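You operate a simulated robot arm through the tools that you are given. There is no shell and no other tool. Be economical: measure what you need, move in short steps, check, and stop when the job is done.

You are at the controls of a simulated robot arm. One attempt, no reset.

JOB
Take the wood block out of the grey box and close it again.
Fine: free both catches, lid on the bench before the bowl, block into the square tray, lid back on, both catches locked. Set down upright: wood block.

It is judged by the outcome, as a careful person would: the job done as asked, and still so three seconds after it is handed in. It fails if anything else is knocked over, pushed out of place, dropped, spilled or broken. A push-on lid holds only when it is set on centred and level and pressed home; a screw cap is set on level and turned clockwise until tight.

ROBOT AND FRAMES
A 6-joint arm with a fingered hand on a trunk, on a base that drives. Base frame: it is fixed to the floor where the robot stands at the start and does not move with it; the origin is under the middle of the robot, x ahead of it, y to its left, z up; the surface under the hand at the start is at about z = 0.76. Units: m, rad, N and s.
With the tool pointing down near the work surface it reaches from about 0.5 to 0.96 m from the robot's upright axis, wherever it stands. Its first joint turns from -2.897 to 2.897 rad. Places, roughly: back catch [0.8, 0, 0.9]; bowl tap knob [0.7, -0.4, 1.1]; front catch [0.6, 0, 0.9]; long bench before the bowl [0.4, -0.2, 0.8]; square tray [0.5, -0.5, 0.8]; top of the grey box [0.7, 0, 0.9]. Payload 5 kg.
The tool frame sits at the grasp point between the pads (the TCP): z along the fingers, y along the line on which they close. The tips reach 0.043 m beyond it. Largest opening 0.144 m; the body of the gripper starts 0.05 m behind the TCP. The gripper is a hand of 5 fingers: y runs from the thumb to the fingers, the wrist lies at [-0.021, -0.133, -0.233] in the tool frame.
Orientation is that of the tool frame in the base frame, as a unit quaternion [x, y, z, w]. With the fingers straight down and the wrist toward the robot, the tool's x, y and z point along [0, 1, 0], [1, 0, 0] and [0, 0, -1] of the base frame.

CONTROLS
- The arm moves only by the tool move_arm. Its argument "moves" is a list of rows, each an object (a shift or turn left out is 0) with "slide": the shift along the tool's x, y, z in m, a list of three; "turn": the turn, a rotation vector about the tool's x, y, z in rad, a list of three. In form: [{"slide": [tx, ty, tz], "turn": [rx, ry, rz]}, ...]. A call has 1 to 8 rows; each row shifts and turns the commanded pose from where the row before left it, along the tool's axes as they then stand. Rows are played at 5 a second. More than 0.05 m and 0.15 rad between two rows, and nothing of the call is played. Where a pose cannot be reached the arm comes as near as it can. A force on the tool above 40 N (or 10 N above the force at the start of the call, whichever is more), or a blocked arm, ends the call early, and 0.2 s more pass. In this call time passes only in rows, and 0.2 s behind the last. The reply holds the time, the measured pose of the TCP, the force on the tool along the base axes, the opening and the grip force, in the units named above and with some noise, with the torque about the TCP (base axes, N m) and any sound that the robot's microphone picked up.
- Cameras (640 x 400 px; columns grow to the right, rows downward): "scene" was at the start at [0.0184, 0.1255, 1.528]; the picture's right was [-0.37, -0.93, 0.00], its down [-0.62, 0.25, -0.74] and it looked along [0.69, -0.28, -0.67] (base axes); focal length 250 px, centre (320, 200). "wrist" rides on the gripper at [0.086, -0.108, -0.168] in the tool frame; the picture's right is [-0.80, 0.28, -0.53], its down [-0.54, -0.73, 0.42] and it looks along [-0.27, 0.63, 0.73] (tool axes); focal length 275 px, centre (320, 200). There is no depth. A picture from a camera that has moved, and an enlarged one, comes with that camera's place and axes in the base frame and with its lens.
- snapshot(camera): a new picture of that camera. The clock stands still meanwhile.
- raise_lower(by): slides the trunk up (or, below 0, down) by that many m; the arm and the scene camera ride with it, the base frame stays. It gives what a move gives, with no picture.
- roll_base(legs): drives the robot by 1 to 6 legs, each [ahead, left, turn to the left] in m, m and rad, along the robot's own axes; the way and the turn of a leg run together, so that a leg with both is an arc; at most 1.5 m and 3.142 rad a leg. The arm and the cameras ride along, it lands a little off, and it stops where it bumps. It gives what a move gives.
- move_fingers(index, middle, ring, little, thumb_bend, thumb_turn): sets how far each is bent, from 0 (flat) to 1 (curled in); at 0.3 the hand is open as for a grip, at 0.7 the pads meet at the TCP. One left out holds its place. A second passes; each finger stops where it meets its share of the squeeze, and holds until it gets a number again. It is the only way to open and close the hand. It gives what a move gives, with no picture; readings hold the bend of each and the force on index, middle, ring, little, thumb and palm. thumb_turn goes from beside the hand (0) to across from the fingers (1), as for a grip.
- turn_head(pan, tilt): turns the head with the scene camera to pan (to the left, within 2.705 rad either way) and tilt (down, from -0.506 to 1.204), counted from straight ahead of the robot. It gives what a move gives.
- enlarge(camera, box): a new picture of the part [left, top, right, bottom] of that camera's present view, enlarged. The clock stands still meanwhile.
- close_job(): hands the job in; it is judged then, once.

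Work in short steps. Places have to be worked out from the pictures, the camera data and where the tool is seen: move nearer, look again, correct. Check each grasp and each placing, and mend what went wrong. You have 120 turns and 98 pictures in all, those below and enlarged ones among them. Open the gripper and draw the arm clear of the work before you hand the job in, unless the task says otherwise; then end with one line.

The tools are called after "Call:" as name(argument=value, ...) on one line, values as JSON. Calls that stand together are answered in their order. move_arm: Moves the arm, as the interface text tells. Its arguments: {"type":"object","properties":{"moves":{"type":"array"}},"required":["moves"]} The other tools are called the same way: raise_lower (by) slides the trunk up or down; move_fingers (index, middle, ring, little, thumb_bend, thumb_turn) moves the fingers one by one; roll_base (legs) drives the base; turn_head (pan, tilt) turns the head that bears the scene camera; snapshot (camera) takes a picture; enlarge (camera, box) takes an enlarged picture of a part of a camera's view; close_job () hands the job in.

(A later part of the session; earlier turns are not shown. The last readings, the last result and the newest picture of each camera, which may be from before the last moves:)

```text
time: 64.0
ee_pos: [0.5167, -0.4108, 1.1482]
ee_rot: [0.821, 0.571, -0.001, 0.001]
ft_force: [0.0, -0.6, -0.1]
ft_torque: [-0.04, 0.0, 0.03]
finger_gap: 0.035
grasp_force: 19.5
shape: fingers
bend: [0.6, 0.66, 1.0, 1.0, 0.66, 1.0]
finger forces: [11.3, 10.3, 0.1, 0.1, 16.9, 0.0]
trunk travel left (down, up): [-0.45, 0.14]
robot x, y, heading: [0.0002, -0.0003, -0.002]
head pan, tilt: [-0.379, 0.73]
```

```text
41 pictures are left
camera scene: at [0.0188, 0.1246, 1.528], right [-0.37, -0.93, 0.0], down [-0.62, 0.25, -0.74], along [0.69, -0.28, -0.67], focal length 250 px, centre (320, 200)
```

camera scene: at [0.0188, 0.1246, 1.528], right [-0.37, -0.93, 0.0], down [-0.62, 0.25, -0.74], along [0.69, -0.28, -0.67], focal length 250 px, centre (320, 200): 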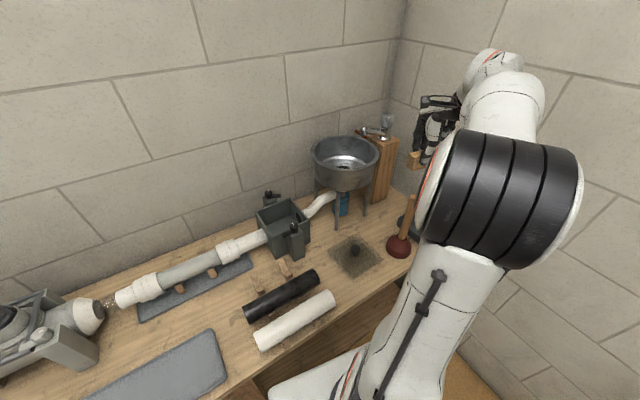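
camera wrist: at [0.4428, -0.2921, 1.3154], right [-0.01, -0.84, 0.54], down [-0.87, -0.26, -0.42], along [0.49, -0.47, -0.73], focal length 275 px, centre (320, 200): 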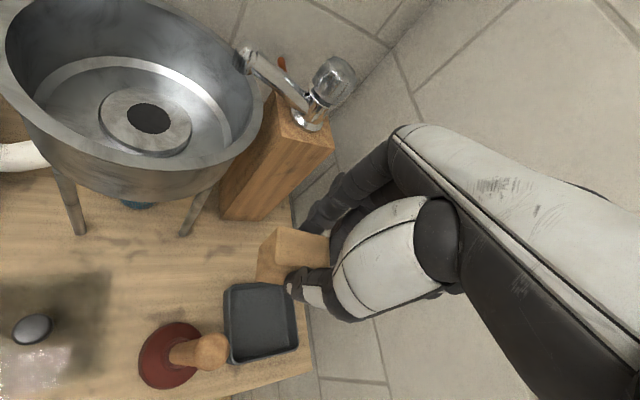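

I place the tray centre at about (0.505, -0.505). At the current yaw the wrist camera would come down on the plunger handle, so I'll turn the hand about 40° counter-clockwise up high before moving over the tray.

Call:
move_arm(moves=[{"turn": [0, 0, -0.14]}, {"turn": [0, 0, -0.14]}, {"turn": [0, 0, -0.14]}, {"turn": [0, 0, -0.14]}, {"turn": [0, 0, -0.14]}, {"slide": [-0.044, -0.0217, 0]}, {"slide": [-0.044, -0.0217, 0]}])

Call:
snapshot(camera="wrist")

Call:
snapshot(camera="scene")

```text
time: 65.7
ee_pos: [0.5075, -0.5113, 1.1499]
ee_rot: [0.575, 0.818, -0.002, 0.0]
ft_force: [-0.4, 0.2, -0.5]
ft_torque: [0.03, 0.02, 0.03]
finger_gap: 0.0347
grasp_force: 19.1
shape: fingers
bend: [0.6, 0.66, 1.0, 1.0, 0.66, 1.0]
finger forces: [11.5, 10.2, 0.1, 0.0, 17.0, 0.1]
trunk travel left (down, up): [-0.45, 0.14]
robot x, y, heading: [0.0029, -0.0027, 0.001]
head pan, tilt: [-0.379, 0.73]
```

```text
40 pictures are left
camera wrist: at [0.3756, -0.4664, 1.3173], right [0.54, -0.65, 0.53], down [-0.5, -0.76, -0.42], along [0.68, -0.04, -0.73], focal length 275 px, centre (320, 200)
```

wrist: 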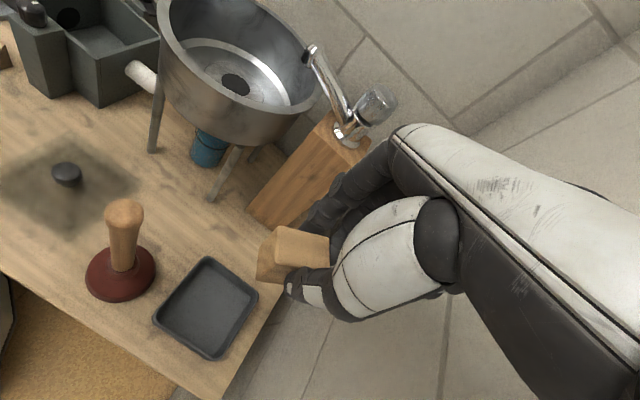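

```text
39 pictures are left
camera scene: at [0.019, 0.1238, 1.528], right [-0.37, -0.93, 0.0], down [-0.62, 0.25, -0.74], along [0.69, -0.28, -0.67], focal length 250 px, centre (320, 200)
```

scene: 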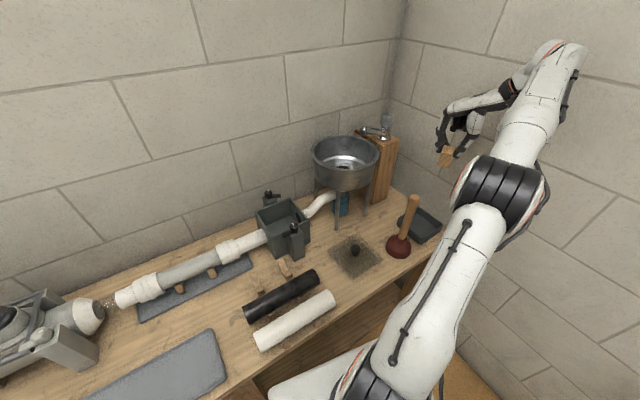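

The block is centred over the tray, and the camera and hand clear the plunger and post. I'll descend to about 0.90.

Call:
move_arm(moves=[{"slide": [-0.001, -0.001, 0.042]}, {"slide": [0, 0, 0.042]}, {"slide": [0, 0, 0.042]}, {"slide": [0, 0, 0.042]}, {"slide": [0, 0, 0.042]}, {"slide": [0, 0, 0.04]}])

Call:
enlarge(camera="wrist", box=[160, 160, 400, 340])

Call:
enlarge(camera="scene", box=[370, 130, 480, 270])

```text
time: 67.0
ee_pos: [0.5052, -0.5129, 0.9046]
ee_rot: [0.575, 0.818, -0.002, 0.002]
ft_force: [-0.4, -0.8, 0.2]
ft_torque: [-0.04, 0.02, -0.01]
finger_gap: 0.0349
grasp_force: 19.0
shape: fingers
bend: [0.6, 0.66, 1.0, 1.0, 0.67, 1.0]
finger forces: [11.6, 10.4, 0.0, 0.0, 16.8, 0.0]
trunk travel left (down, up): [-0.45, 0.14]
robot x, y, heading: [-0.0015, -0.0009, -0.004]
head pan, tilt: [-0.379, 0.73]
```

```text
2.22 times, centred on (280, 250) of wrist
camera zoom: at [0.3734, -0.4674, 1.0718], right [0.54, -0.65, 0.54], down [-0.5, -0.76, -0.42], along [0.68, -0.04, -0.73], focal length 612 px, centre (409, 89)
```

zoom: 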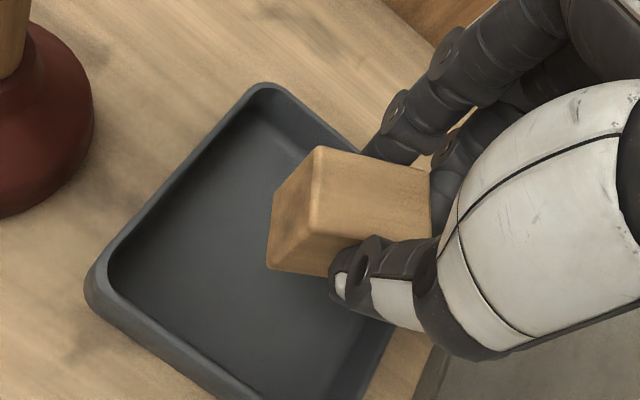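

```text
2.86 times, centred on (425, 200) of scene
camera zoom: at [0.0189, 0.1248, 1.5281], right [-0.37, -0.93, 0.0], down [-0.62, 0.25, -0.74], along [0.69, -0.28, -0.67], focal length 715 px, centre (20, 200)
```

zoom: 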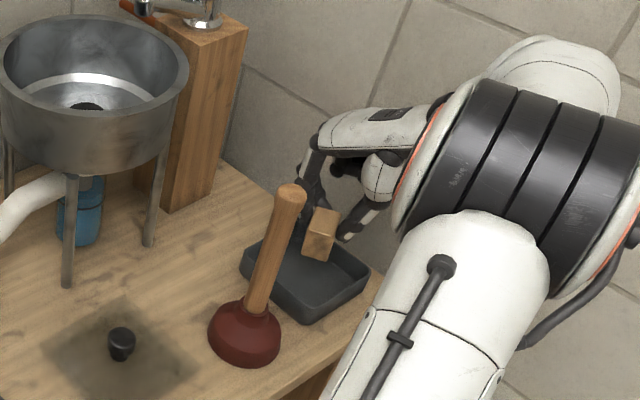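

I'll shift about 7 mm toward the tray centre and lower to just above the floor.

Call:
move_arm(moves=[{"slide": [0.007, -0.002, 0.015]}, {"slide": [0, 0, 0.015]}, {"slide": [0, 0, 0.01]}])

Call:
move_arm(moves=[{"slide": [0, 0, 0.006]}, {"slide": [0, 0, 0.005]}])

Call:
enlarge(camera="scene", box=[370, 170, 460, 260])

```text
time: 67.8
ee_pos: [0.499, -0.5088, 0.8609]
ee_rot: [0.576, 0.818, -0.001, 0.0]
ft_force: [0.7, 0.1, -0.5]
ft_torque: [-0.02, -0.03, 0.0]
finger_gap: 0.0347
grasp_force: 18.8
shape: fingers
bend: [0.6, 0.66, 1.0, 1.0, 0.67, 1.0]
finger forces: [11.6, 10.6, 0.1, 0.0, 16.7, 0.1]
trunk travel left (down, up): [-0.45, 0.14]
robot x, y, heading: [-0.0043, -0.0016, -0.002]
head pan, tilt: [-0.379, 0.73]
```

```text
time: 68.5
ee_pos: [0.4993, -0.5081, 0.8519]
ee_rot: [0.575, 0.818, -0.002, 0.001]
ft_force: [0.2, 0.2, -0.6]
ft_torque: [0.01, -0.02, -0.02]
finger_gap: 0.035
grasp_force: 19.6
shape: fingers
bend: [0.6, 0.66, 1.0, 1.0, 0.67, 1.0]
finger forces: [11.5, 10.7, 0.0, 0.0, 16.7, 0.0]
trunk travel left (down, up): [-0.45, 0.14]
robot x, y, heading: [-0.0002, -0.0011, -0.003]
head pan, tilt: [-0.379, 0.73]
```

```text
4.44 times, centred on (415, 215) of scene
camera zoom: at [0.0188, 0.1248, 1.528], right [-0.37, -0.93, 0.0], down [-0.62, 0.25, -0.74], along [0.69, -0.28, -0.67], focal length 1112 px, centre (-102, 133)
```

zoom: 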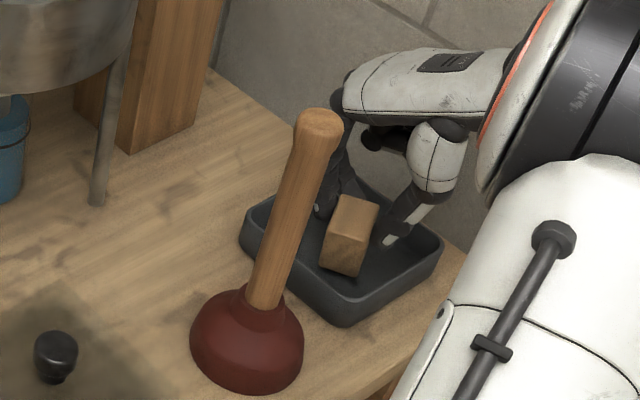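

Not touching yet; continuing in 4 mm steps.

Call:
move_arm(moves=[{"slide": [0, 0, 0.004]}, {"slide": [0, 0, 0.004]}])

Call:
move_arm(moves=[{"slide": [0, 0, 0.004]}])

Call:
move_arm(moves=[{"slide": [0, 0, 0.003]}])

```text
time: 69.0
ee_pos: [0.4993, -0.5077, 0.8425]
ee_rot: [0.575, 0.818, -0.002, 0.001]
ft_force: [-0.1, -0.1, -1.2]
ft_torque: [0.05, -0.02, -0.01]
finger_gap: 0.035
grasp_force: 19.4
shape: fingers
bend: [0.6, 0.66, 1.0, 1.0, 0.67, 1.0]
finger forces: [11.6, 10.6, 0.0, 0.0, 16.7, 0.0]
trunk travel left (down, up): [-0.45, 0.14]
robot x, y, heading: [0.001, -0.0024, 0.002]
head pan, tilt: [-0.379, 0.73]
```

```text
time: 69.5
ee_pos: [0.5005, -0.5088, 0.839]
ee_rot: [0.575, 0.818, -0.002, 0.001]
ft_force: [-1.0, -0.1, 0.9]
ft_torque: [0.01, 0.02, 0.02]
finger_gap: 0.0351
grasp_force: 20.2
shape: fingers
bend: [0.6, 0.66, 1.0, 1.0, 0.67, 1.0]
finger forces: [11.9, 10.6, 0.1, 0.1, 17.1, 0.1]
trunk travel left (down, up): [-0.45, 0.14]
robot x, y, heading: [0.0011, 0.0024, 0.001]
head pan, tilt: [-0.379, 0.73]
```

```text
time: 69.8
ee_pos: [0.4999, -0.507, 0.8364]
ee_rot: [0.575, 0.818, -0.002, 0.001]
ft_force: [-0.3, -2.6, 7.8]
ft_torque: [0.09, 0.01, 0.0]
finger_gap: 0.0349
grasp_force: 21.3
shape: fingers
bend: [0.6, 0.66, 1.0, 1.0, 0.67, 1.0]
finger forces: [12.3, 11.6, 0.1, 0.1, 18.4, 0.1]
trunk travel left (down, up): [-0.45, 0.14]
robot x, y, heading: [0.0025, 0.0034, -0.002]
head pan, tilt: [-0.379, 0.73]
```

The block rests on the tray floor. I'll open just enough to release and draw straight up.

Call:
move_fingers(index=0.57, middle=0.58, thumb_bend=0.58)

Call:
move_fingers(index=0.52, middle=0.53, thumb_bend=0.54)

Call:
move_arm(moves=[{"slide": [0, 0, -0.015]}, {"slide": [0, 0, -0.03]}, {"slide": [0, 0, -0.04]}, {"slide": [0, 0, -0.045]}, {"slide": [0, 0, -0.045]}, {"slide": [0, 0, -0.045]}, {"slide": [0, 0, -0.045]}, {"slide": [0, 0, -0.045]}])

Call:
enlarge(camera="wrist", box=[100, 160, 340, 380])

Call:
enlarge(camera="scene", box=[370, 170, 460, 260])

```text
time: 70.8
ee_pos: [0.5005, -0.5072, 0.8346]
ee_rot: [0.576, 0.818, -0.002, 0.002]
ft_force: [-0.7, -0.1, -0.3]
ft_torque: [-0.02, -0.01, 0.0]
finger_gap: 0.0541
grasp_force: 0.1
shape: fingers
bend: [0.56, 0.57, 1.0, 1.0, 0.57, 1.0]
finger forces: [0.0, 0.0, 0.0, 0.0, 0.1, 0.1]
trunk travel left (down, up): [-0.45, 0.14]
robot x, y, heading: [-0.002, 0.0003, -0.001]
head pan, tilt: [-0.379, 0.73]
```

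```text
time: 71.8
ee_pos: [0.5009, -0.5074, 0.8361]
ee_rot: [0.575, 0.818, -0.002, 0.0]
ft_force: [-0.1, -0.8, 0.6]
ft_torque: [0.02, -0.01, 0.01]
finger_gap: 0.0668
grasp_force: 0.1
shape: fingers
bend: [0.52, 0.53, 1.0, 1.0, 0.54, 1.0]
finger forces: [0.0, 0.0, 0.0, 0.0, 0.1, 0.0]
trunk travel left (down, up): [-0.45, 0.14]
robot x, y, heading: [0.0004, -0.0013, -0.001]
head pan, tilt: [-0.379, 0.73]
```

```text
time: 73.7
ee_pos: [0.4992, -0.5042, 1.1485]
ee_rot: [0.576, 0.817, -0.002, 0.0]
ft_force: [0.0, 0.6, -0.5]
ft_torque: [0.0, 0.0, 0.0]
finger_gap: 0.0668
grasp_force: 0.1
shape: fingers
bend: [0.52, 0.53, 1.0, 1.0, 0.54, 1.0]
finger forces: [0.0, 0.0, 0.0, 0.0, 0.0, 0.1]
trunk travel left (down, up): [-0.45, 0.14]
robot x, y, heading: [-0.0009, 0.0045, -0.004]
head pan, tilt: [-0.379, 0.73]
```

```text
1.82 times, centred on (220, 270) of wrist
camera zoom: at [0.3679, -0.4592, 1.3151], right [0.54, -0.65, 0.54], down [-0.5, -0.76, -0.42], along [0.68, -0.04, -0.73], focal length 500 px, centre (502, 73)
```

zoom: 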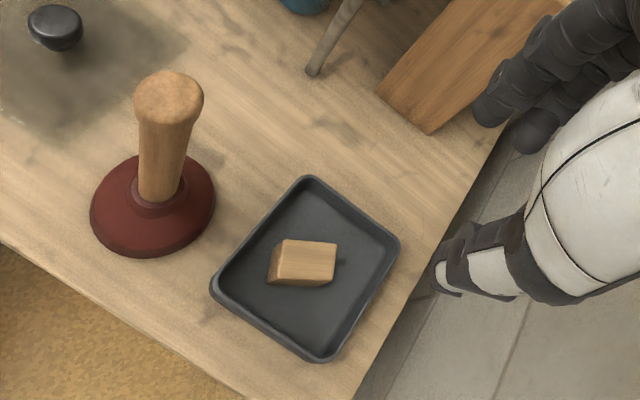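

```text
4.44 times, centred on (415, 215) of scene
camera zoom: at [0.0186, 0.1251, 1.5279], right [-0.37, -0.93, 0.0], down [-0.62, 0.25, -0.74], along [0.69, -0.28, -0.67], focal length 1112 px, centre (-102, 133)
```

zoom: 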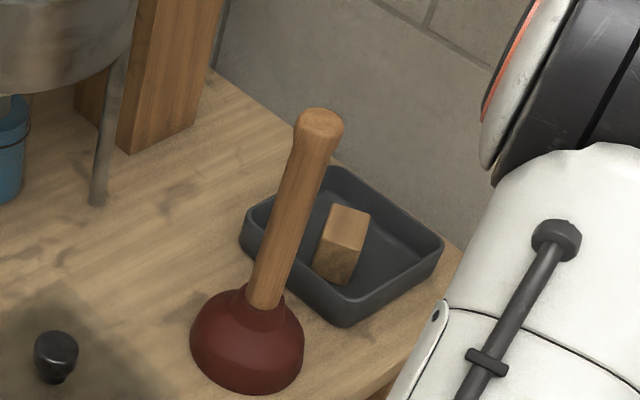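

The block stands upright in the tray with nothing disturbed. Now I go back to the lid: I'll move over it and restore the original lid-gripping yaw.

Call:
move_arm(moves=[{"slide": [0.043, 0.0122, 0]}, {"slide": [0.043, 0.0122, 0]}, {"slide": [0.043, 0.0122, 0]}, {"slide": [0.043, 0.0122, 0]}, {"slide": [0.043, 0.0122, 0]}, {"slide": [0.043, 0.0122, 0]}, {"slide": [0.043, 0.0118, 0]}])

Call:
move_arm(moves=[{"turn": [0, 0, 0.1397]}, {"turn": [0, 0, 0.1397]}, {"turn": [0, 0, 0.1397]}, {"turn": [0, 0, 0.1397]}, {"turn": [0, 0, 0.1397]}, {"turn": [0, 0, 0.1397]}, {"turn": [0, 0, 0.1397]}, {"turn": [0, 0, 0.1397]}])

Call:
snapshot(camera="wrist")

```text
time: 75.2
ee_pos: [0.4786, -0.1946, 1.1452]
ee_rot: [0.575, 0.818, -0.002, 0.001]
ft_force: [-0.3, 0.3, 0.2]
ft_torque: [0.04, -0.03, 0.0]
finger_gap: 0.0671
grasp_force: 0.0
shape: fingers
bend: [0.52, 0.53, 1.0, 1.0, 0.54, 1.0]
finger forces: [0.1, 0.1, 0.0, 0.0, 0.0, 0.0]
trunk travel left (down, up): [-0.45, 0.14]
robot x, y, heading: [0.0007, 0.0007, -0.002]
head pan, tilt: [-0.379, 0.73]
```

```text
time: 77.0
ee_pos: [0.4767, -0.1937, 1.1454]
ee_rot: [0.921, 0.388, -0.001, 0.003]
ft_force: [-0.4, -0.1, 0.2]
ft_torque: [0.01, 0.01, 0.06]
finger_gap: 0.0667
grasp_force: 0.0
shape: fingers
bend: [0.52, 0.53, 1.0, 1.0, 0.54, 1.0]
finger forces: [0.0, 0.0, 0.0, 0.0, 0.0, 0.1]
trunk travel left (down, up): [-0.45, 0.14]
robot x, y, heading: [0.001, -0.0023, -0.003]
head pan, tilt: [-0.379, 0.73]
```

```text
33 pictures are left
camera wrist: at [0.4599, -0.0559, 1.3117], right [-0.35, -0.77, 0.54], down [-0.9, 0.12, -0.42], along [0.26, -0.63, -0.73], focal length 275 px, centre (320, 200)
```

wrist: 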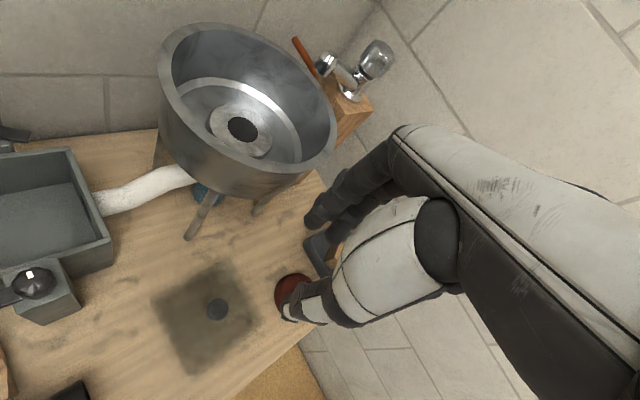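

The box interior looks different from here, so I'll check it and the lid's pose.

Call:
enlarge(camera="wrist", box=[0, 120, 260, 390])

Call:
enlarge(camera="scene", box=[220, 160, 380, 280])

```text
1.48 times, centred on (130, 255) of wrist
camera zoom: at [0.4599, -0.0559, 1.3117], right [-0.35, -0.77, 0.54], down [-0.9, 0.12, -0.42], along [0.26, -0.63, -0.73], focal length 408 px, centre (602, 118)
```

zoom: 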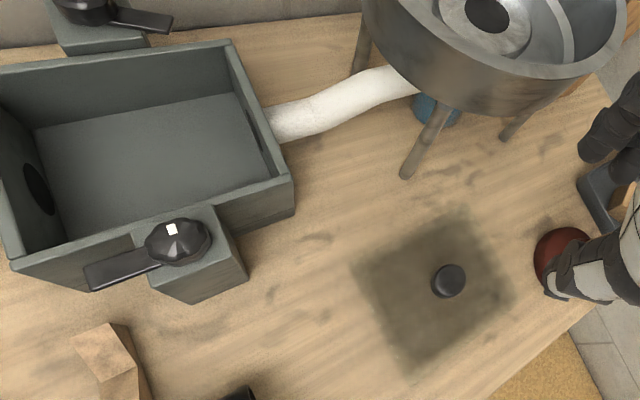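

```text
3.33 times, centred on (300, 220) of scene
camera zoom: at [0.0187, 0.1251, 1.528], right [-0.37, -0.93, 0.0], down [-0.62, 0.25, -0.74], along [0.69, -0.28, -0.67], focal length 834 px, centre (387, 133)
```

zoom: 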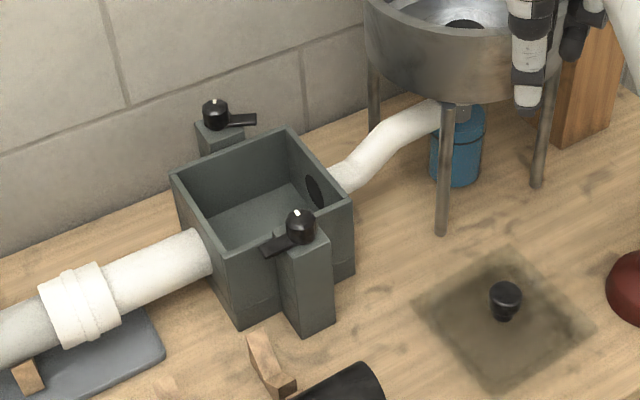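

The water has drained now that the block is out, which fits. The lid sits where I left it, so I'll descend over its knob.

Call:
move_arm(moves=[{"slide": [0, 0, 0.045]}, {"slide": [0, 0, 0.045]}, {"slide": [0, 0, 0.045]}, {"slide": [0, 0, 0.045]}, {"slide": [0, 0, 0.045]}, {"slide": [0, 0, 0.045]}])

Call:
enlarge(camera="wrist", box=[180, 160, 400, 320])

```text
time: 78.5
ee_pos: [0.4777, -0.1954, 0.8742]
ee_rot: [0.921, 0.39, -0.001, 0.003]
ft_force: [0.2, -0.7, 1.3]
ft_torque: [0.0, 0.01, 0.01]
finger_gap: 0.067
grasp_force: 0.1
shape: fingers
bend: [0.52, 0.53, 1.0, 1.0, 0.54, 1.0]
finger forces: [0.0, 0.1, 0.0, 0.1, 0.0, 0.0]
trunk travel left (down, up): [-0.45, 0.14]
robot x, y, heading: [0.003, -0.001, -0.001]
head pan, tilt: [-0.379, 0.73]
```

```text
2.50 times, centred on (290, 240) of wrist
camera zoom: at [0.4585, -0.0562, 1.0403], right [-0.35, -0.77, 0.54], down [-0.9, 0.11, -0.42], along [0.26, -0.63, -0.73], focal length 688 px, centre (395, 100)
```

zoom: 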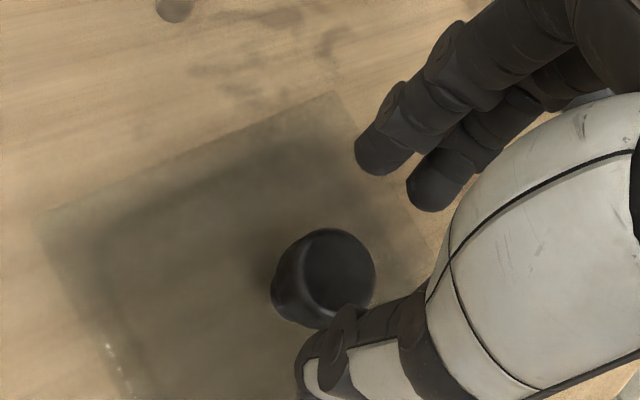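

The lid edge direction (-77°) still matches the box (-78°), and the knob sits in the same place under the hand as at first pick-up. I'll lower and grip again.

Call:
move_arm(moves=[{"slide": [0, 0, 0.025]}, {"slide": [0, 0, 0.015]}, {"slide": [0, 0, 0.006]}])

Call:
move_fingers(index=0.66, middle=0.66, thumb_bend=0.68)

Call:
move_fingers(index=0.8, middle=0.8, thumb_bend=0.8)

Call:
move_arm(moves=[{"slide": [0, 0, -0.01]}, {"slide": [0, 0, -0.02]}, {"slide": [0, 0, -0.03]}])

Call:
enlarge(camera="wrist", box=[160, 160, 380, 340])

```text
time: 79.2
ee_pos: [0.4772, -0.1941, 0.8288]
ee_rot: [0.922, 0.388, -0.001, 0.002]
ft_force: [-0.6, -1.2, 4.7]
ft_torque: [-0.18, -0.1, -0.05]
finger_gap: 0.0673
grasp_force: 2.1
shape: fingers
bend: [0.52, 0.53, 1.0, 1.0, 0.54, 1.0]
finger forces: [0.0, 4.4, 0.0, 0.1, 0.0, 0.1]
trunk travel left (down, up): [-0.45, 0.14]
robot x, y, heading: [-0.0, -0.003, -0.003]
head pan, tilt: [-0.379, 0.73]
```

```text
time: 80.2
ee_pos: [0.4775, -0.195, 0.8285]
ee_rot: [0.921, 0.389, -0.001, 0.003]
ft_force: [-0.1, 0.9, 1.0]
ft_torque: [-0.01, 0.0, -0.01]
finger_gap: 0.033
grasp_force: 6.1
shape: fingers
bend: [0.62, 0.65, 1.0, 1.0, 0.64, 1.0]
finger forces: [4.4, 1.6, 0.1, 0.1, 6.3, 0.1]
trunk travel left (down, up): [-0.45, 0.14]
robot x, y, heading: [0.0006, 0.0019, 0.004]
head pan, tilt: [-0.379, 0.73]
```

```text
time: 81.2
ee_pos: [0.4767, -0.1945, 0.828]
ee_rot: [0.921, 0.39, -0.001, 0.002]
ft_force: [-0.1, -0.6, 0.9]
ft_torque: [-0.04, -0.11, 0.0]
finger_gap: 0.0303
grasp_force: 29.0
shape: fingers
bend: [0.6, 0.67, 1.0, 1.0, 0.68, 1.0]
finger forces: [19.7, 8.9, 0.1, 0.0, 28.4, 0.1]
trunk travel left (down, up): [-0.45, 0.14]
robot x, y, heading: [0.0023, -0.0015, -0.0]
head pan, tilt: [-0.379, 0.73]
```

```text
time: 82.0
ee_pos: [0.4789, -0.1944, 0.888]
ee_rot: [0.922, 0.388, -0.002, 0.001]
ft_force: [0.6, -0.7, -2.8]
ft_torque: [-0.03, 0.02, 0.01]
finger_gap: 0.0301
grasp_force: 26.5
shape: fingers
bend: [0.59, 0.67, 1.0, 1.0, 0.68, 1.0]
finger forces: [17.2, 8.7, 0.0, 0.1, 28.0, 0.1]
trunk travel left (down, up): [-0.45, 0.14]
robot x, y, heading: [-0.0023, -0.0014, -0.003]
head pan, tilt: [-0.379, 0.73]
```

```text
2.22 times, centred on (270, 250) of wrist
camera zoom: at [0.4602, -0.0559, 1.0551], right [-0.35, -0.77, 0.54], down [-0.9, 0.12, -0.42], along [0.26, -0.63, -0.73], focal length 612 px, centre (431, 89)
```

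zoom: 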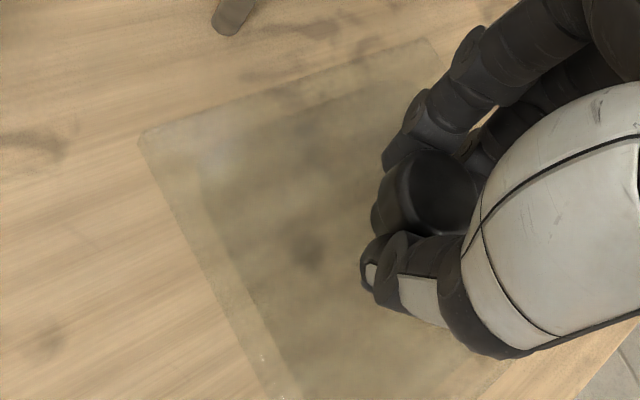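

The lid is lifted level; the inset border shows faintly. The knob sits about 4 mm further toward the fingers than the first time, so I'll aim the TCP at about (0.663, 0.019) over the box.

Call:
move_arm(moves=[{"slide": [0, 0, -0.04]}, {"slide": [0, 0, -0.04]}, {"slide": [0, 0, -0.04]}, {"slide": [0, 0, -0.032]}])

Call:
move_arm(moves=[{"slide": [0.0402, -0.0025, 0]}, {"slide": [0.0402, -0.0025, 0]}, {"slide": [0.0402, -0.0025, 0]}, {"slide": [0.0402, -0.0025, 0]}, {"slide": [0.0402, -0.0025, 0]}, {"slide": [0.0402, -0.0025, 0]}, {"slide": [0.0402, -0.0025, 0]}])

Call:
move_arm(moves=[{"slide": [0, 0, 0.03]}, {"slide": [0, 0, 0.03]}])

Call:
enlarge(camera="wrist", box=[130, 150, 370, 340])

Call:
enlarge(camera="scene", box=[240, 170, 340, 265])

```text
time: 83.0
ee_pos: [0.4785, -0.1954, 1.0405]
ee_rot: [0.921, 0.389, -0.002, 0.002]
ft_force: [0.1, -0.1, -2.6]
ft_torque: [-0.02, 0.02, 0.01]
finger_gap: 0.0297
grasp_force: 28.2
shape: fingers
bend: [0.59, 0.67, 1.0, 1.0, 0.69, 1.0]
finger forces: [19.1, 9.3, 0.1, 0.0, 27.0, 0.0]
trunk travel left (down, up): [-0.45, 0.14]
robot x, y, heading: [-0.0005, 0.0005, -0.004]
head pan, tilt: [-0.379, 0.73]
```

```text
time: 84.7
ee_pos: [0.6594, 0.0213, 1.04]
ee_rot: [0.921, 0.389, -0.001, 0.002]
ft_force: [0.1, 0.3, -3.2]
ft_torque: [0.02, -0.01, 0.0]
finger_gap: 0.0293
grasp_force: 35.9
shape: fingers
bend: [0.58, 0.71, 1.0, 1.0, 0.71, 0.99]
finger forces: [19.5, 20.0, 0.1, 0.1, 31.1, 0.1]
trunk travel left (down, up): [-0.45, 0.14]
robot x, y, heading: [-0.0038, 0.0044, -0.005]
head pan, tilt: [-0.379, 0.73]
```

```text
time: 85.2
ee_pos: [0.6592, 0.019, 0.9795]
ee_rot: [0.921, 0.389, -0.001, 0.002]
ft_force: [-0.2, -1.0, -2.0]
ft_torque: [-0.03, 0.02, 0.02]
finger_gap: 0.0294
grasp_force: 35.2
shape: fingers
bend: [0.58, 0.71, 1.0, 1.0, 0.71, 0.99]
finger forces: [19.7, 19.9, 0.0, 0.0, 30.9, 0.0]
trunk travel left (down, up): [-0.45, 0.14]
robot x, y, heading: [0.0011, 0.0012, -0.001]
head pan, tilt: [-0.379, 0.73]
```

```text
2.11 times, centred on (250, 245) of wrist
camera zoom: at [0.6403, 0.1585, 1.1468], right [-0.35, -0.77, 0.54], down [-0.9, 0.12, -0.42], along [0.26, -0.63, -0.73], focal length 580 px, centre (467, 105)
```

zoom: 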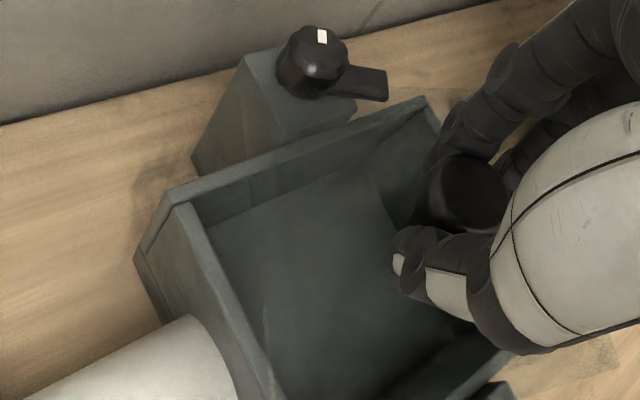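

```text
4.21 times, centred on (290, 218) of scene
camera zoom: at [0.0192, 0.1252, 1.528], right [-0.37, -0.93, 0.0], down [-0.62, 0.25, -0.74], along [0.69, -0.28, -0.67], focal length 1054 px, centre (446, 126)
```

zoom: 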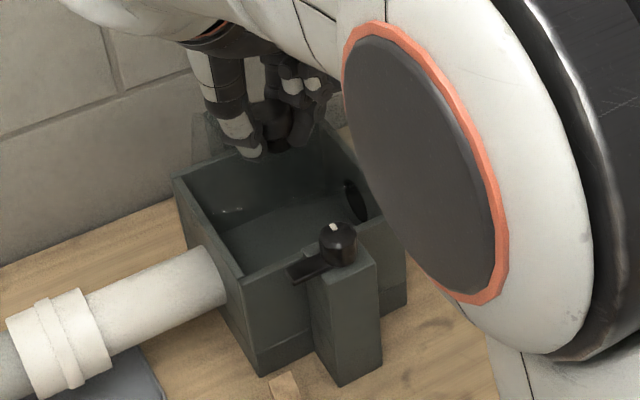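

The finger bends crept during the carry, so I need to find the lid's actual edges. Zooming in.

Call:
enlarge(camera="wrist", box=[160, 180, 300, 280])

Call:
enlarge(camera="scene", box=[275, 195, 325, 235])

```text
4.00 times, centred on (230, 230) of wrist
camera zoom: at [0.6403, 0.1585, 1.1468], right [-0.35, -0.77, 0.54], down [-0.9, 0.12, -0.42], along [0.26, -0.63, -0.73], focal length 1101 px, centre (680, 80)
```

zoom: 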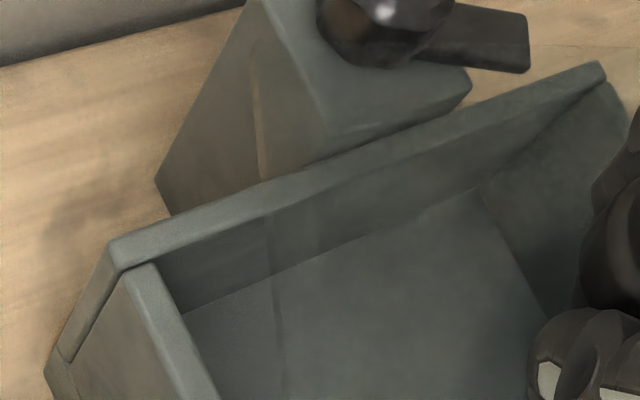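

```text
10.00 times, centred on (300, 215) of scene
camera zoom: at [0.0192, 0.1252, 1.528], right [-0.37, -0.93, 0.0], down [-0.62, 0.25, -0.74], along [0.69, -0.28, -0.67], focal length 2503 px, centre (520, 50)
```

zoom: 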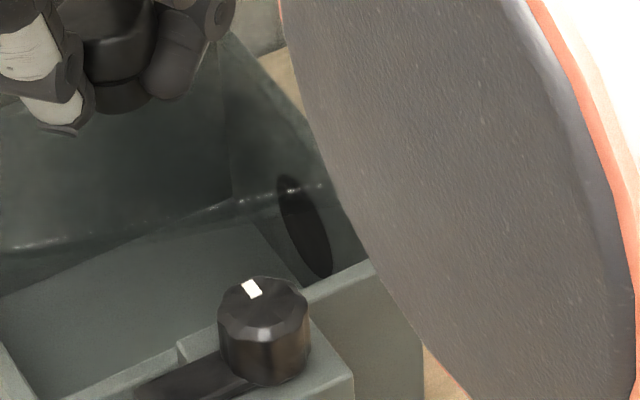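

The lid edges (back-left corner near (0.741, 0.079), edge direction about -5 to -10° against the box's +11.7°) show it swivelled clockwise some 16–20° in the grip. I'll lift slightly, turn the hand counter-clockwise by 0.3 rad and measure again.

Call:
move_arm(moves=[{"slide": [0, 0, -0.03]}, {"turn": [0, 0, -0.1]}, {"turn": [0, 0, -0.1]}, {"turn": [0, 0, -0.1]}])

Call:
enlarge(camera="wrist", box=[120, 160, 330, 310])

Call:
enlarge(camera="scene", box=[255, 180, 325, 235])

```text
time: 86.2
ee_pos: [0.6606, 0.0199, 1.0092]
ee_rot: [0.852, 0.523, -0.001, 0.002]
ft_force: [0.1, 0.2, -1.9]
ft_torque: [-0.02, 0.02, 0.01]
finger_gap: 0.029
grasp_force: 35.4
shape: fingers
bend: [0.58, 0.71, 1.0, 1.0, 0.71, 0.99]
finger forces: [19.7, 19.9, 0.0, 0.0, 30.9, 0.0]
trunk travel left (down, up): [-0.45, 0.14]
robot x, y, heading: [0.0004, 0.0005, -0.01]
head pan, tilt: [-0.379, 0.73]
```

```text
2.67 times, centred on (225, 235) of wrist
camera zoom: at [0.6026, 0.1461, 1.1762], right [-0.11, -0.84, 0.54], down [-0.89, -0.16, -0.42], along [0.44, -0.53, -0.73], focal length 734 px, centre (573, 107)
```

zoom: 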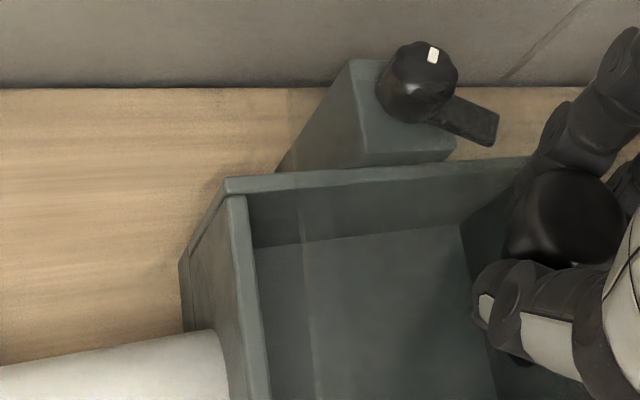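

```text
7.27 times, centred on (290, 208) of scene
camera zoom: at [0.0188, 0.1251, 1.528], right [-0.37, -0.93, 0.0], down [-0.62, 0.25, -0.74], along [0.69, -0.28, -0.67], focal length 1820 px, centre (538, 146)
```

zoom: 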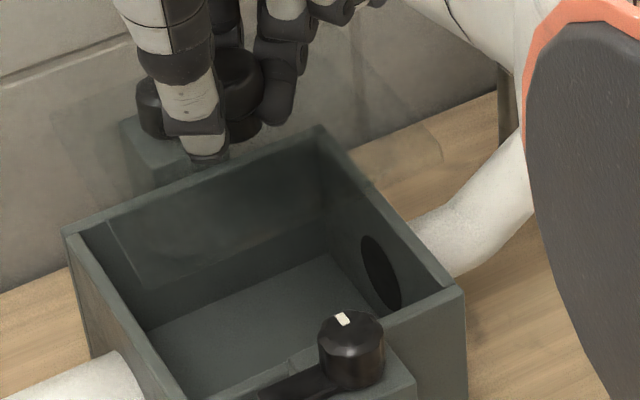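

Orientation now matches the box within a few degrees. To get the lid centring I'll compare the knob's place in the hand with the first grip, using the same zoom window as then.

Call:
move_arm(moves=[{"turn": [0, 0, -0.035]}])

Call:
enlarge(camera="wrist", box=[220, 180, 380, 290])

```text
time: 86.7
ee_pos: [0.6613, 0.0184, 1.0091]
ee_rot: [0.844, 0.537, -0.001, 0.002]
ft_force: [-0.5, 0.2, -2.9]
ft_torque: [-0.02, 0.04, 0.02]
finger_gap: 0.0293
grasp_force: 34.6
shape: fingers
bend: [0.58, 0.71, 1.0, 1.0, 0.71, 0.99]
finger forces: [19.6, 19.9, 0.0, 0.0, 30.9, 0.0]
trunk travel left (down, up): [-0.45, 0.14]
robot x, y, heading: [0.0065, -0.0011, -0.002]
head pan, tilt: [-0.379, 0.73]
```

```text
3.64 times, centred on (300, 235) of wrist
camera zoom: at [0.5986, 0.1438, 1.1766], right [-0.08, -0.84, 0.54], down [-0.89, -0.19, -0.42], along [0.45, -0.51, -0.73], focal length 1001 px, centre (393, 73)
```

zoom: 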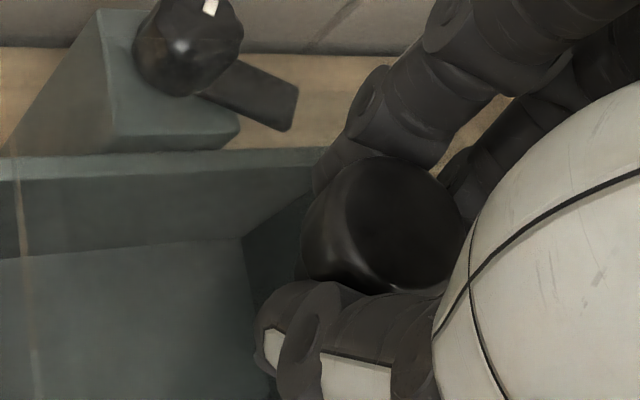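

The knob sits about 11 mm further along tool y than at the first grip, which puts the lid centre at about (0.673, 0.017). It should be at (0.666, 0.016). I'll shift, lower close to the rim, and check.

Call:
move_arm(moves=[{"slide": [-0.0039, -0.0059, 0]}, {"slide": [0, 0, 0.02]}, {"slide": [0, 0, 0.02]}])

Call:
enlarge(camera="wrist", box=[120, 160, 330, 310])

Call:
enlarge(camera="scene", box=[255, 180, 325, 235])

```text
time: 87.5
ee_pos: [0.6553, 0.0176, 0.9709]
ee_rot: [0.843, 0.537, -0.001, 0.002]
ft_force: [-0.6, -0.7, -2.4]
ft_torque: [-0.01, 0.02, -0.01]
finger_gap: 0.0296
grasp_force: 35.7
shape: fingers
bend: [0.58, 0.71, 1.0, 1.0, 0.71, 0.99]
finger forces: [19.6, 19.9, 0.0, 0.1, 30.7, 0.0]
trunk travel left (down, up): [-0.45, 0.14]
robot x, y, heading: [0.0006, -0.0017, 0.002]
head pan, tilt: [-0.379, 0.73]
```

```text
2.67 times, centred on (225, 235) of wrist
camera zoom: at [0.5924, 0.1431, 1.1381], right [-0.08, -0.84, 0.54], down [-0.89, -0.19, -0.42], along [0.45, -0.51, -0.73], focal length 734 px, centre (573, 107)
```

zoom: 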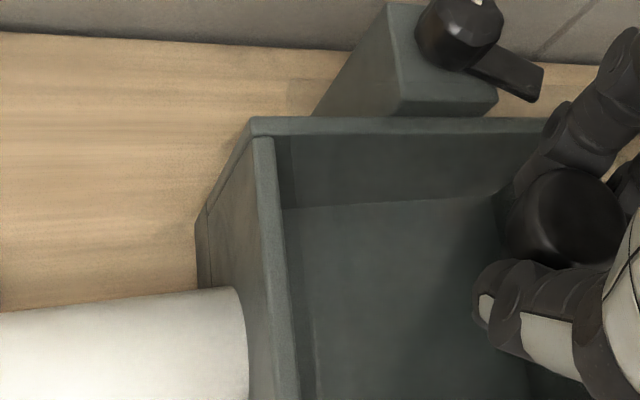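

```text
7.27 times, centred on (290, 208) of scene
camera zoom: at [0.0191, 0.1251, 1.528], right [-0.37, -0.93, 0.0], down [-0.62, 0.25, -0.74], along [0.69, -0.28, -0.67], focal length 1820 px, centre (538, 146)
```

zoom: 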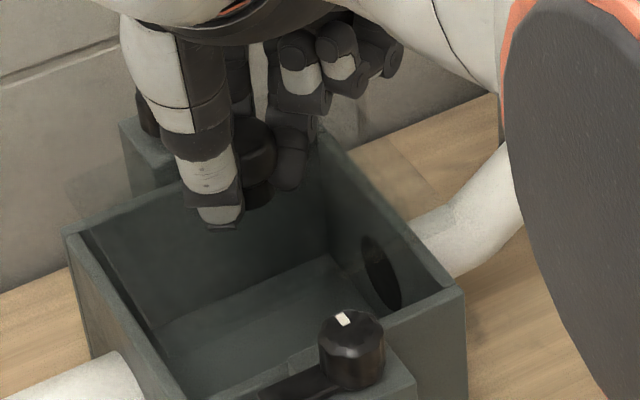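

Lid edge direction (10.6°) and box edge (11.8°) agree, and the corners match within about 3 mm. I'll nudge 1.5 mm to the left and lower in small steps, watching force.

Call:
move_arm(moves=[{"slide": [0.0012, -0.0007, 0.005], "turn": [0, 0, -0.015]}, {"slide": [0, 0, 0.006]}, {"slide": [0, 0, 0.005]}])

Call:
move_arm(moves=[{"slide": [0, 0, 0.003]}, {"slide": [0, 0, 0.003]}])

```text
time: 88.2
ee_pos: [0.6569, 0.0209, 0.9583]
ee_rot: [0.839, 0.544, 0.002, 0.004]
ft_force: [-4.2, -2.0, 23.2]
ft_torque: [0.1, -1.74, -0.06]
finger_gap: 0.029
grasp_force: 53.4
shape: fingers
bend: [0.57, 0.69, 1.0, 1.0, 0.71, 0.99]
finger forces: [60.1, 24.1, 0.0, 0.0, 22.4, 0.0]
trunk travel left (down, up): [-0.45, 0.14]
robot x, y, heading: [0.0015, 0.0006, -0.004]
head pan, tilt: [-0.379, 0.73]
```

```text
time: 88.8
ee_pos: [0.6587, 0.0192, 0.9573]
ee_rot: [0.839, 0.544, 0.006, 0.006]
ft_force: [-0.6, -0.4, 16.9]
ft_torque: [0.01, -1.5, -0.04]
finger_gap: 0.0293
grasp_force: 45.6
shape: fingers
bend: [0.57, 0.69, 1.0, 1.0, 0.71, 0.99]
finger forces: [50.3, 21.1, 0.0, 0.0, 20.6, 0.0]
trunk travel left (down, up): [-0.45, 0.14]
robot x, y, heading: [-0.0048, -0.002, -0.003]
head pan, tilt: [-0.379, 0.73]
stopped in row 2: the force on the tool passed its limit at 42 N (the readings are from after the stop); the commanded pose is now the measured one
```

Contact came early (0.958) with a torque that puts it at the back edge, so the lid is a few millimetres too far back. I'll lift a little and look.

Call:
move_arm(moves=[{"slide": [0, 0, -0.008]}])

Call:
enlarge(camera="wrist", box=[190, 160, 330, 260])

Call:
enlarge(camera="scene", box=[258, 195, 322, 240])

```text
time: 89.2
ee_pos: [0.6568, 0.0211, 0.9594]
ee_rot: [0.84, 0.543, 0.001, 0.003]
ft_force: [0.7, -0.1, 1.7]
ft_torque: [0.11, -0.28, -0.05]
finger_gap: 0.0291
grasp_force: 36.1
shape: fingers
bend: [0.57, 0.68, 1.0, 1.0, 0.71, 0.99]
finger forces: [28.7, 17.5, 0.0, 0.0, 26.2, 0.1]
trunk travel left (down, up): [-0.45, 0.14]
robot x, y, heading: [-0.0009, -0.0004, 0.0]
head pan, tilt: [-0.379, 0.73]
```

```text
4.00 times, centred on (260, 210) of wrist
camera zoom: at [0.5916, 0.1443, 1.1256], right [-0.07, -0.84, 0.54], down [-0.88, -0.2, -0.43], along [0.47, -0.5, -0.73], focal length 1101 px, centre (560, 160)
```

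zoom: 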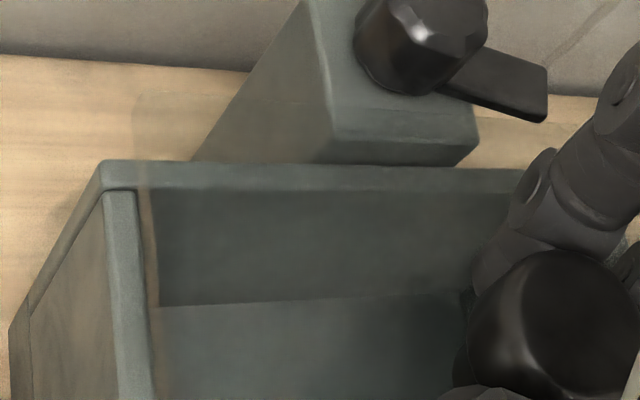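

```text
8.89 times, centred on (290, 218) of scene
camera zoom: at [0.0187, 0.1251, 1.5276], right [-0.37, -0.93, 0.0], down [-0.62, 0.25, -0.74], along [0.69, -0.28, -0.67], focal length 2225 px, centre (587, 44)
```

zoom: 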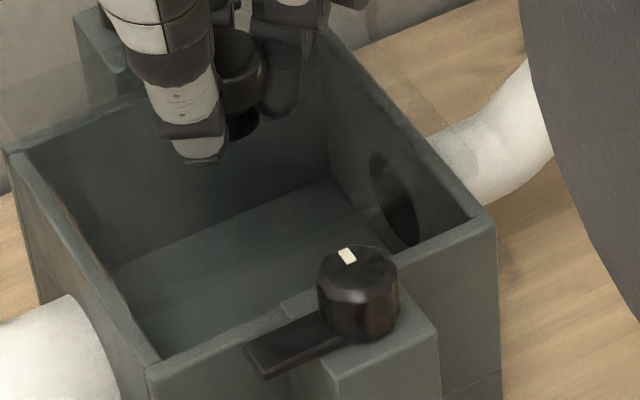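

The lid's back-left corner is about 6.5 mm behind the box corner, while its angle matches. I'll shift the lid forward by that amount and lower again.

Call:
move_arm(moves=[{"slide": [0, 0, -0.004]}, {"slide": [-0.0033, -0.0055, 0]}, {"slide": [0, 0, 0.006]}, {"slide": [0, 0, 0.004]}])

Call:
move_arm(moves=[{"slide": [0, 0, 0.003]}, {"slide": [0, 0, 0.003]}])

```text
time: 90.2
ee_pos: [0.6501, 0.0196, 0.9543]
ee_rot: [0.839, 0.544, 0.002, 0.004]
ft_force: [0.4, -0.2, -1.5]
ft_torque: [0.03, 0.03, 0.0]
finger_gap: 0.0289
grasp_force: 36.5
shape: fingers
bend: [0.57, 0.68, 1.0, 1.0, 0.71, 0.99]
finger forces: [22.5, 17.8, 0.0, 0.1, 31.8, 0.0]
trunk travel left (down, up): [-0.45, 0.14]
robot x, y, heading: [0.0031, -0.0021, -0.001]
head pan, tilt: [-0.379, 0.73]
```

```text
time: 90.8
ee_pos: [0.6498, 0.0177, 0.9496]
ee_rot: [0.839, 0.544, 0.002, 0.004]
ft_force: [-0.1, -0.2, -2.0]
ft_torque: [0.05, 0.01, 0.01]
finger_gap: 0.0292
grasp_force: 36.5
shape: fingers
bend: [0.57, 0.68, 1.0, 1.0, 0.71, 0.99]
finger forces: [22.5, 17.9, 0.1, 0.1, 31.8, 0.0]
trunk travel left (down, up): [-0.45, 0.14]
robot x, y, heading: [-0.0038, -0.0009, -0.007]
head pan, tilt: [-0.379, 0.73]
```

It is now passing below the earlier contact height with no force, so the plug has entered. Continuing down to the seat.

Call:
move_arm(moves=[{"slide": [0, 0, 0.003]}, {"slide": [0, 0, 0.003]}])

Call:
move_arm(moves=[{"slide": [0, 0, 0.002]}, {"slide": [0, 0, 0.002]}])

```text
time: 91.4
ee_pos: [0.6529, 0.0179, 0.9459]
ee_rot: [0.839, 0.544, 0.005, 0.005]
ft_force: [-1.8, -0.8, 11.0]
ft_torque: [0.11, -0.78, 0.01]
finger_gap: 0.0289
grasp_force: 42.8
shape: fingers
bend: [0.57, 0.68, 1.0, 1.0, 0.71, 0.99]
finger forces: [39.6, 20.3, 0.1, 0.1, 26.7, 0.0]
trunk travel left (down, up): [-0.45, 0.14]
robot x, y, heading: [0.001, -0.0005, 0.0]
head pan, tilt: [-0.379, 0.73]
```

```text
time: 92.0
ee_pos: [0.6506, 0.0175, 0.9424]
ee_rot: [0.839, 0.544, 0.007, 0.006]
ft_force: [-1.0, -2.5, 27.7]
ft_torque: [0.06, -2.35, -0.05]
finger_gap: 0.0297
grasp_force: 59.1
shape: fingers
bend: [0.56, 0.68, 1.0, 1.0, 0.71, 0.99]
finger forces: [71.4, 24.5, 0.0, 0.0, 22.7, 0.0]
trunk travel left (down, up): [-0.45, 0.14]
robot x, y, heading: [-0.0011, 0.0015, -0.001]
head pan, tilt: [-0.379, 0.73]
```

The contact height equals the expected seat (≈0.946), again on the back edge, so the lid is slightly back-low in the grip. I'll relieve the load and release so it settles, then look.

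Call:
move_arm(moves=[{"slide": [0, 0, -0.003]}])

Call:
move_fingers(index=0.58, middle=0.6, thumb_bend=0.62)

Call:
move_arm(moves=[{"slide": [0, 0, -0.008]}])

Call:
move_fingers(index=0.5, middle=0.5, thumb_bend=0.5)

Call:
move_arm(moves=[{"slide": [0, 0, -0.03]}, {"slide": [0, 0, -0.04]}, {"slide": [0, 0, -0.03]}])

Call:
enlarge(camera="wrist", box=[130, 180, 350, 340])

Call:
enlarge(camera="scene", box=[255, 190, 325, 240])

```text
time: 92.4
ee_pos: [0.6522, 0.0189, 0.9436]
ee_rot: [0.839, 0.544, 0.004, 0.004]
ft_force: [1.8, -2.6, 22.3]
ft_torque: [-0.04, -2.13, -0.09]
finger_gap: 0.0296
grasp_force: 53.9
shape: fingers
bend: [0.56, 0.68, 1.0, 1.0, 0.71, 0.99]
finger forces: [63.9, 22.5, 0.1, 0.0, 20.9, 0.0]
trunk travel left (down, up): [-0.45, 0.14]
robot x, y, heading: [0.0001, 0.0009, -0.002]
head pan, tilt: [-0.379, 0.73]
```

```text
time: 93.4
ee_pos: [0.6499, 0.0195, 0.9424]
ee_rot: [0.839, 0.544, 0.003, 0.004]
ft_force: [3.4, 6.2, 18.5]
ft_torque: [0.23, -0.78, 0.25]
finger_gap: 0.0433
grasp_force: 13.1
shape: fingers
bend: [0.57, 0.61, 1.0, 1.0, 0.62, 1.0]
finger forces: [22.3, 3.3, 0.0, 0.1, 0.0, 0.0]
trunk travel left (down, up): [-0.45, 0.14]
robot x, y, heading: [-0.0046, -0.001, -0.004]
head pan, tilt: [-0.379, 0.73]
```

```text
time: 93.8
ee_pos: [0.6507, 0.0176, 0.9469]
ee_rot: [0.84, 0.543, 0.0, 0.002]
ft_force: [-0.8, -0.4, -0.3]
ft_torque: [-0.03, -0.01, -0.02]
finger_gap: 0.0445
grasp_force: 0.8
shape: fingers
bend: [0.57, 0.6, 1.0, 1.0, 0.62, 1.0]
finger forces: [0.1, 0.6, 0.1, 0.1, 0.1, 0.0]
trunk travel left (down, up): [-0.45, 0.14]
robot x, y, heading: [0.0023, -0.0025, -0.006]
head pan, tilt: [-0.379, 0.73]
```

```text
time: 94.8
ee_pos: [0.6513, 0.019, 0.9506]
ee_rot: [0.839, 0.544, 0.002, 0.004]
ft_force: [-0.6, -0.5, -0.8]
ft_torque: [-0.04, -0.01, 0.02]
finger_gap: 0.0778
grasp_force: 0.1
shape: fingers
bend: [0.5, 0.5, 1.0, 1.0, 0.5, 1.0]
finger forces: [0.0, 0.0, 0.1, 0.0, 0.0, 0.0]
trunk travel left (down, up): [-0.45, 0.14]
robot x, y, heading: [-0.0014, -0.001, -0.004]
head pan, tilt: [-0.379, 0.73]
```

```text
time: 95.6
ee_pos: [0.6516, 0.0198, 1.0486]
ee_rot: [0.839, 0.544, 0.003, 0.003]
ft_force: [-0.6, 0.4, 0.3]
ft_torque: [0.01, -0.01, -0.04]
finger_gap: 0.0778
grasp_force: 0.1
shape: fingers
bend: [0.5, 0.5, 1.0, 1.0, 0.5, 1.0]
finger forces: [0.0, 0.0, 0.0, 0.1, 0.0, 0.0]
trunk travel left (down, up): [-0.45, 0.14]
robot x, y, heading: [-0.0011, 0.0023, 0.0]
head pan, tilt: [-0.379, 0.73]
```

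```text
2.50 times, centred on (240, 260) of wrist
camera zoom: at [0.5855, 0.1435, 1.2151], right [-0.07, -0.84, 0.54], down [-0.88, -0.2, -0.43], along [0.47, -0.5, -0.73], focal length 688 px, centre (520, 50)
```

zoom: 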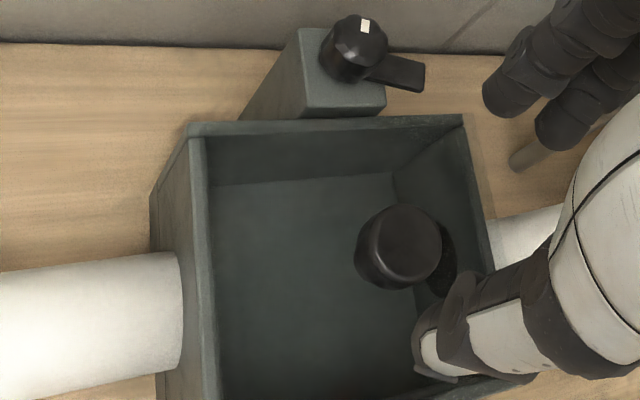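

```text
8.00 times, centred on (290, 215) of scene
camera zoom: at [0.0184, 0.1251, 1.5279], right [-0.37, -0.93, 0.0], down [-0.62, 0.25, -0.74], along [0.69, -0.28, -0.67], focal length 2002 px, centre (560, 80)
```

zoom: 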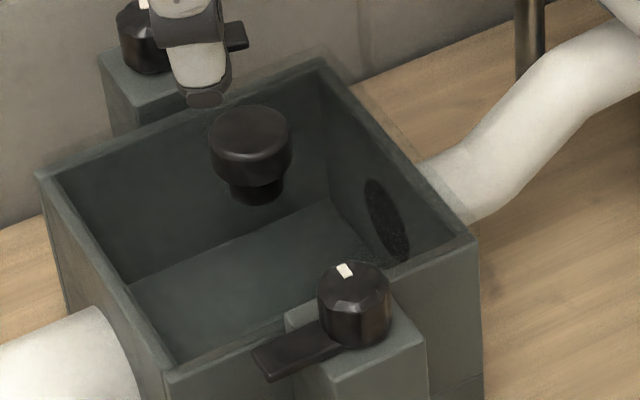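

The knob is back near its original place, but I see faint lid overhang at the back and right. Zooming in there to judge the seating.

Call:
enlarge(camera="scene", box=[285, 192, 317, 217])

Call:
enlarge(camera="wrist", box=[190, 195, 340, 290])

```text
16.00 times, centred on (301, 204) of scene
camera zoom: at [0.0184, 0.1251, 1.5279], right [-0.37, -0.93, 0.0], down [-0.62, 0.25, -0.74], along [0.69, -0.28, -0.67], focal length 4005 px, centre (624, 128)
```

zoom: 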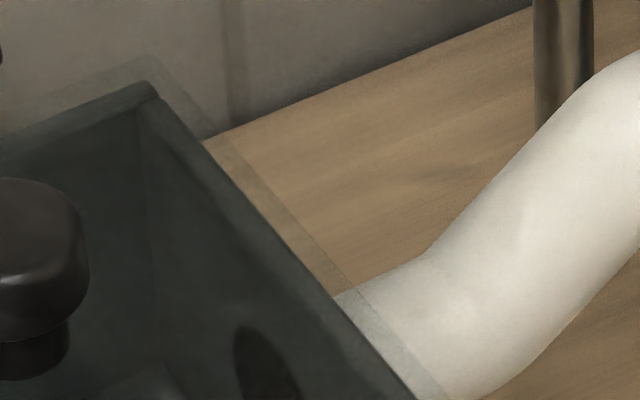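

```text
4.21 times, centred on (265, 242) of wrist
camera zoom: at [0.5855, 0.1435, 1.2151], right [-0.07, -0.84, 0.54], down [-0.88, -0.2, -0.43], along [0.47, -0.5, -0.73], focal length 1159 px, centre (552, 21)
```

zoom: 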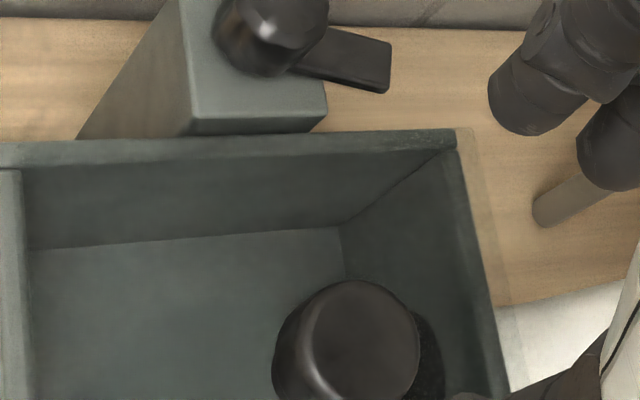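

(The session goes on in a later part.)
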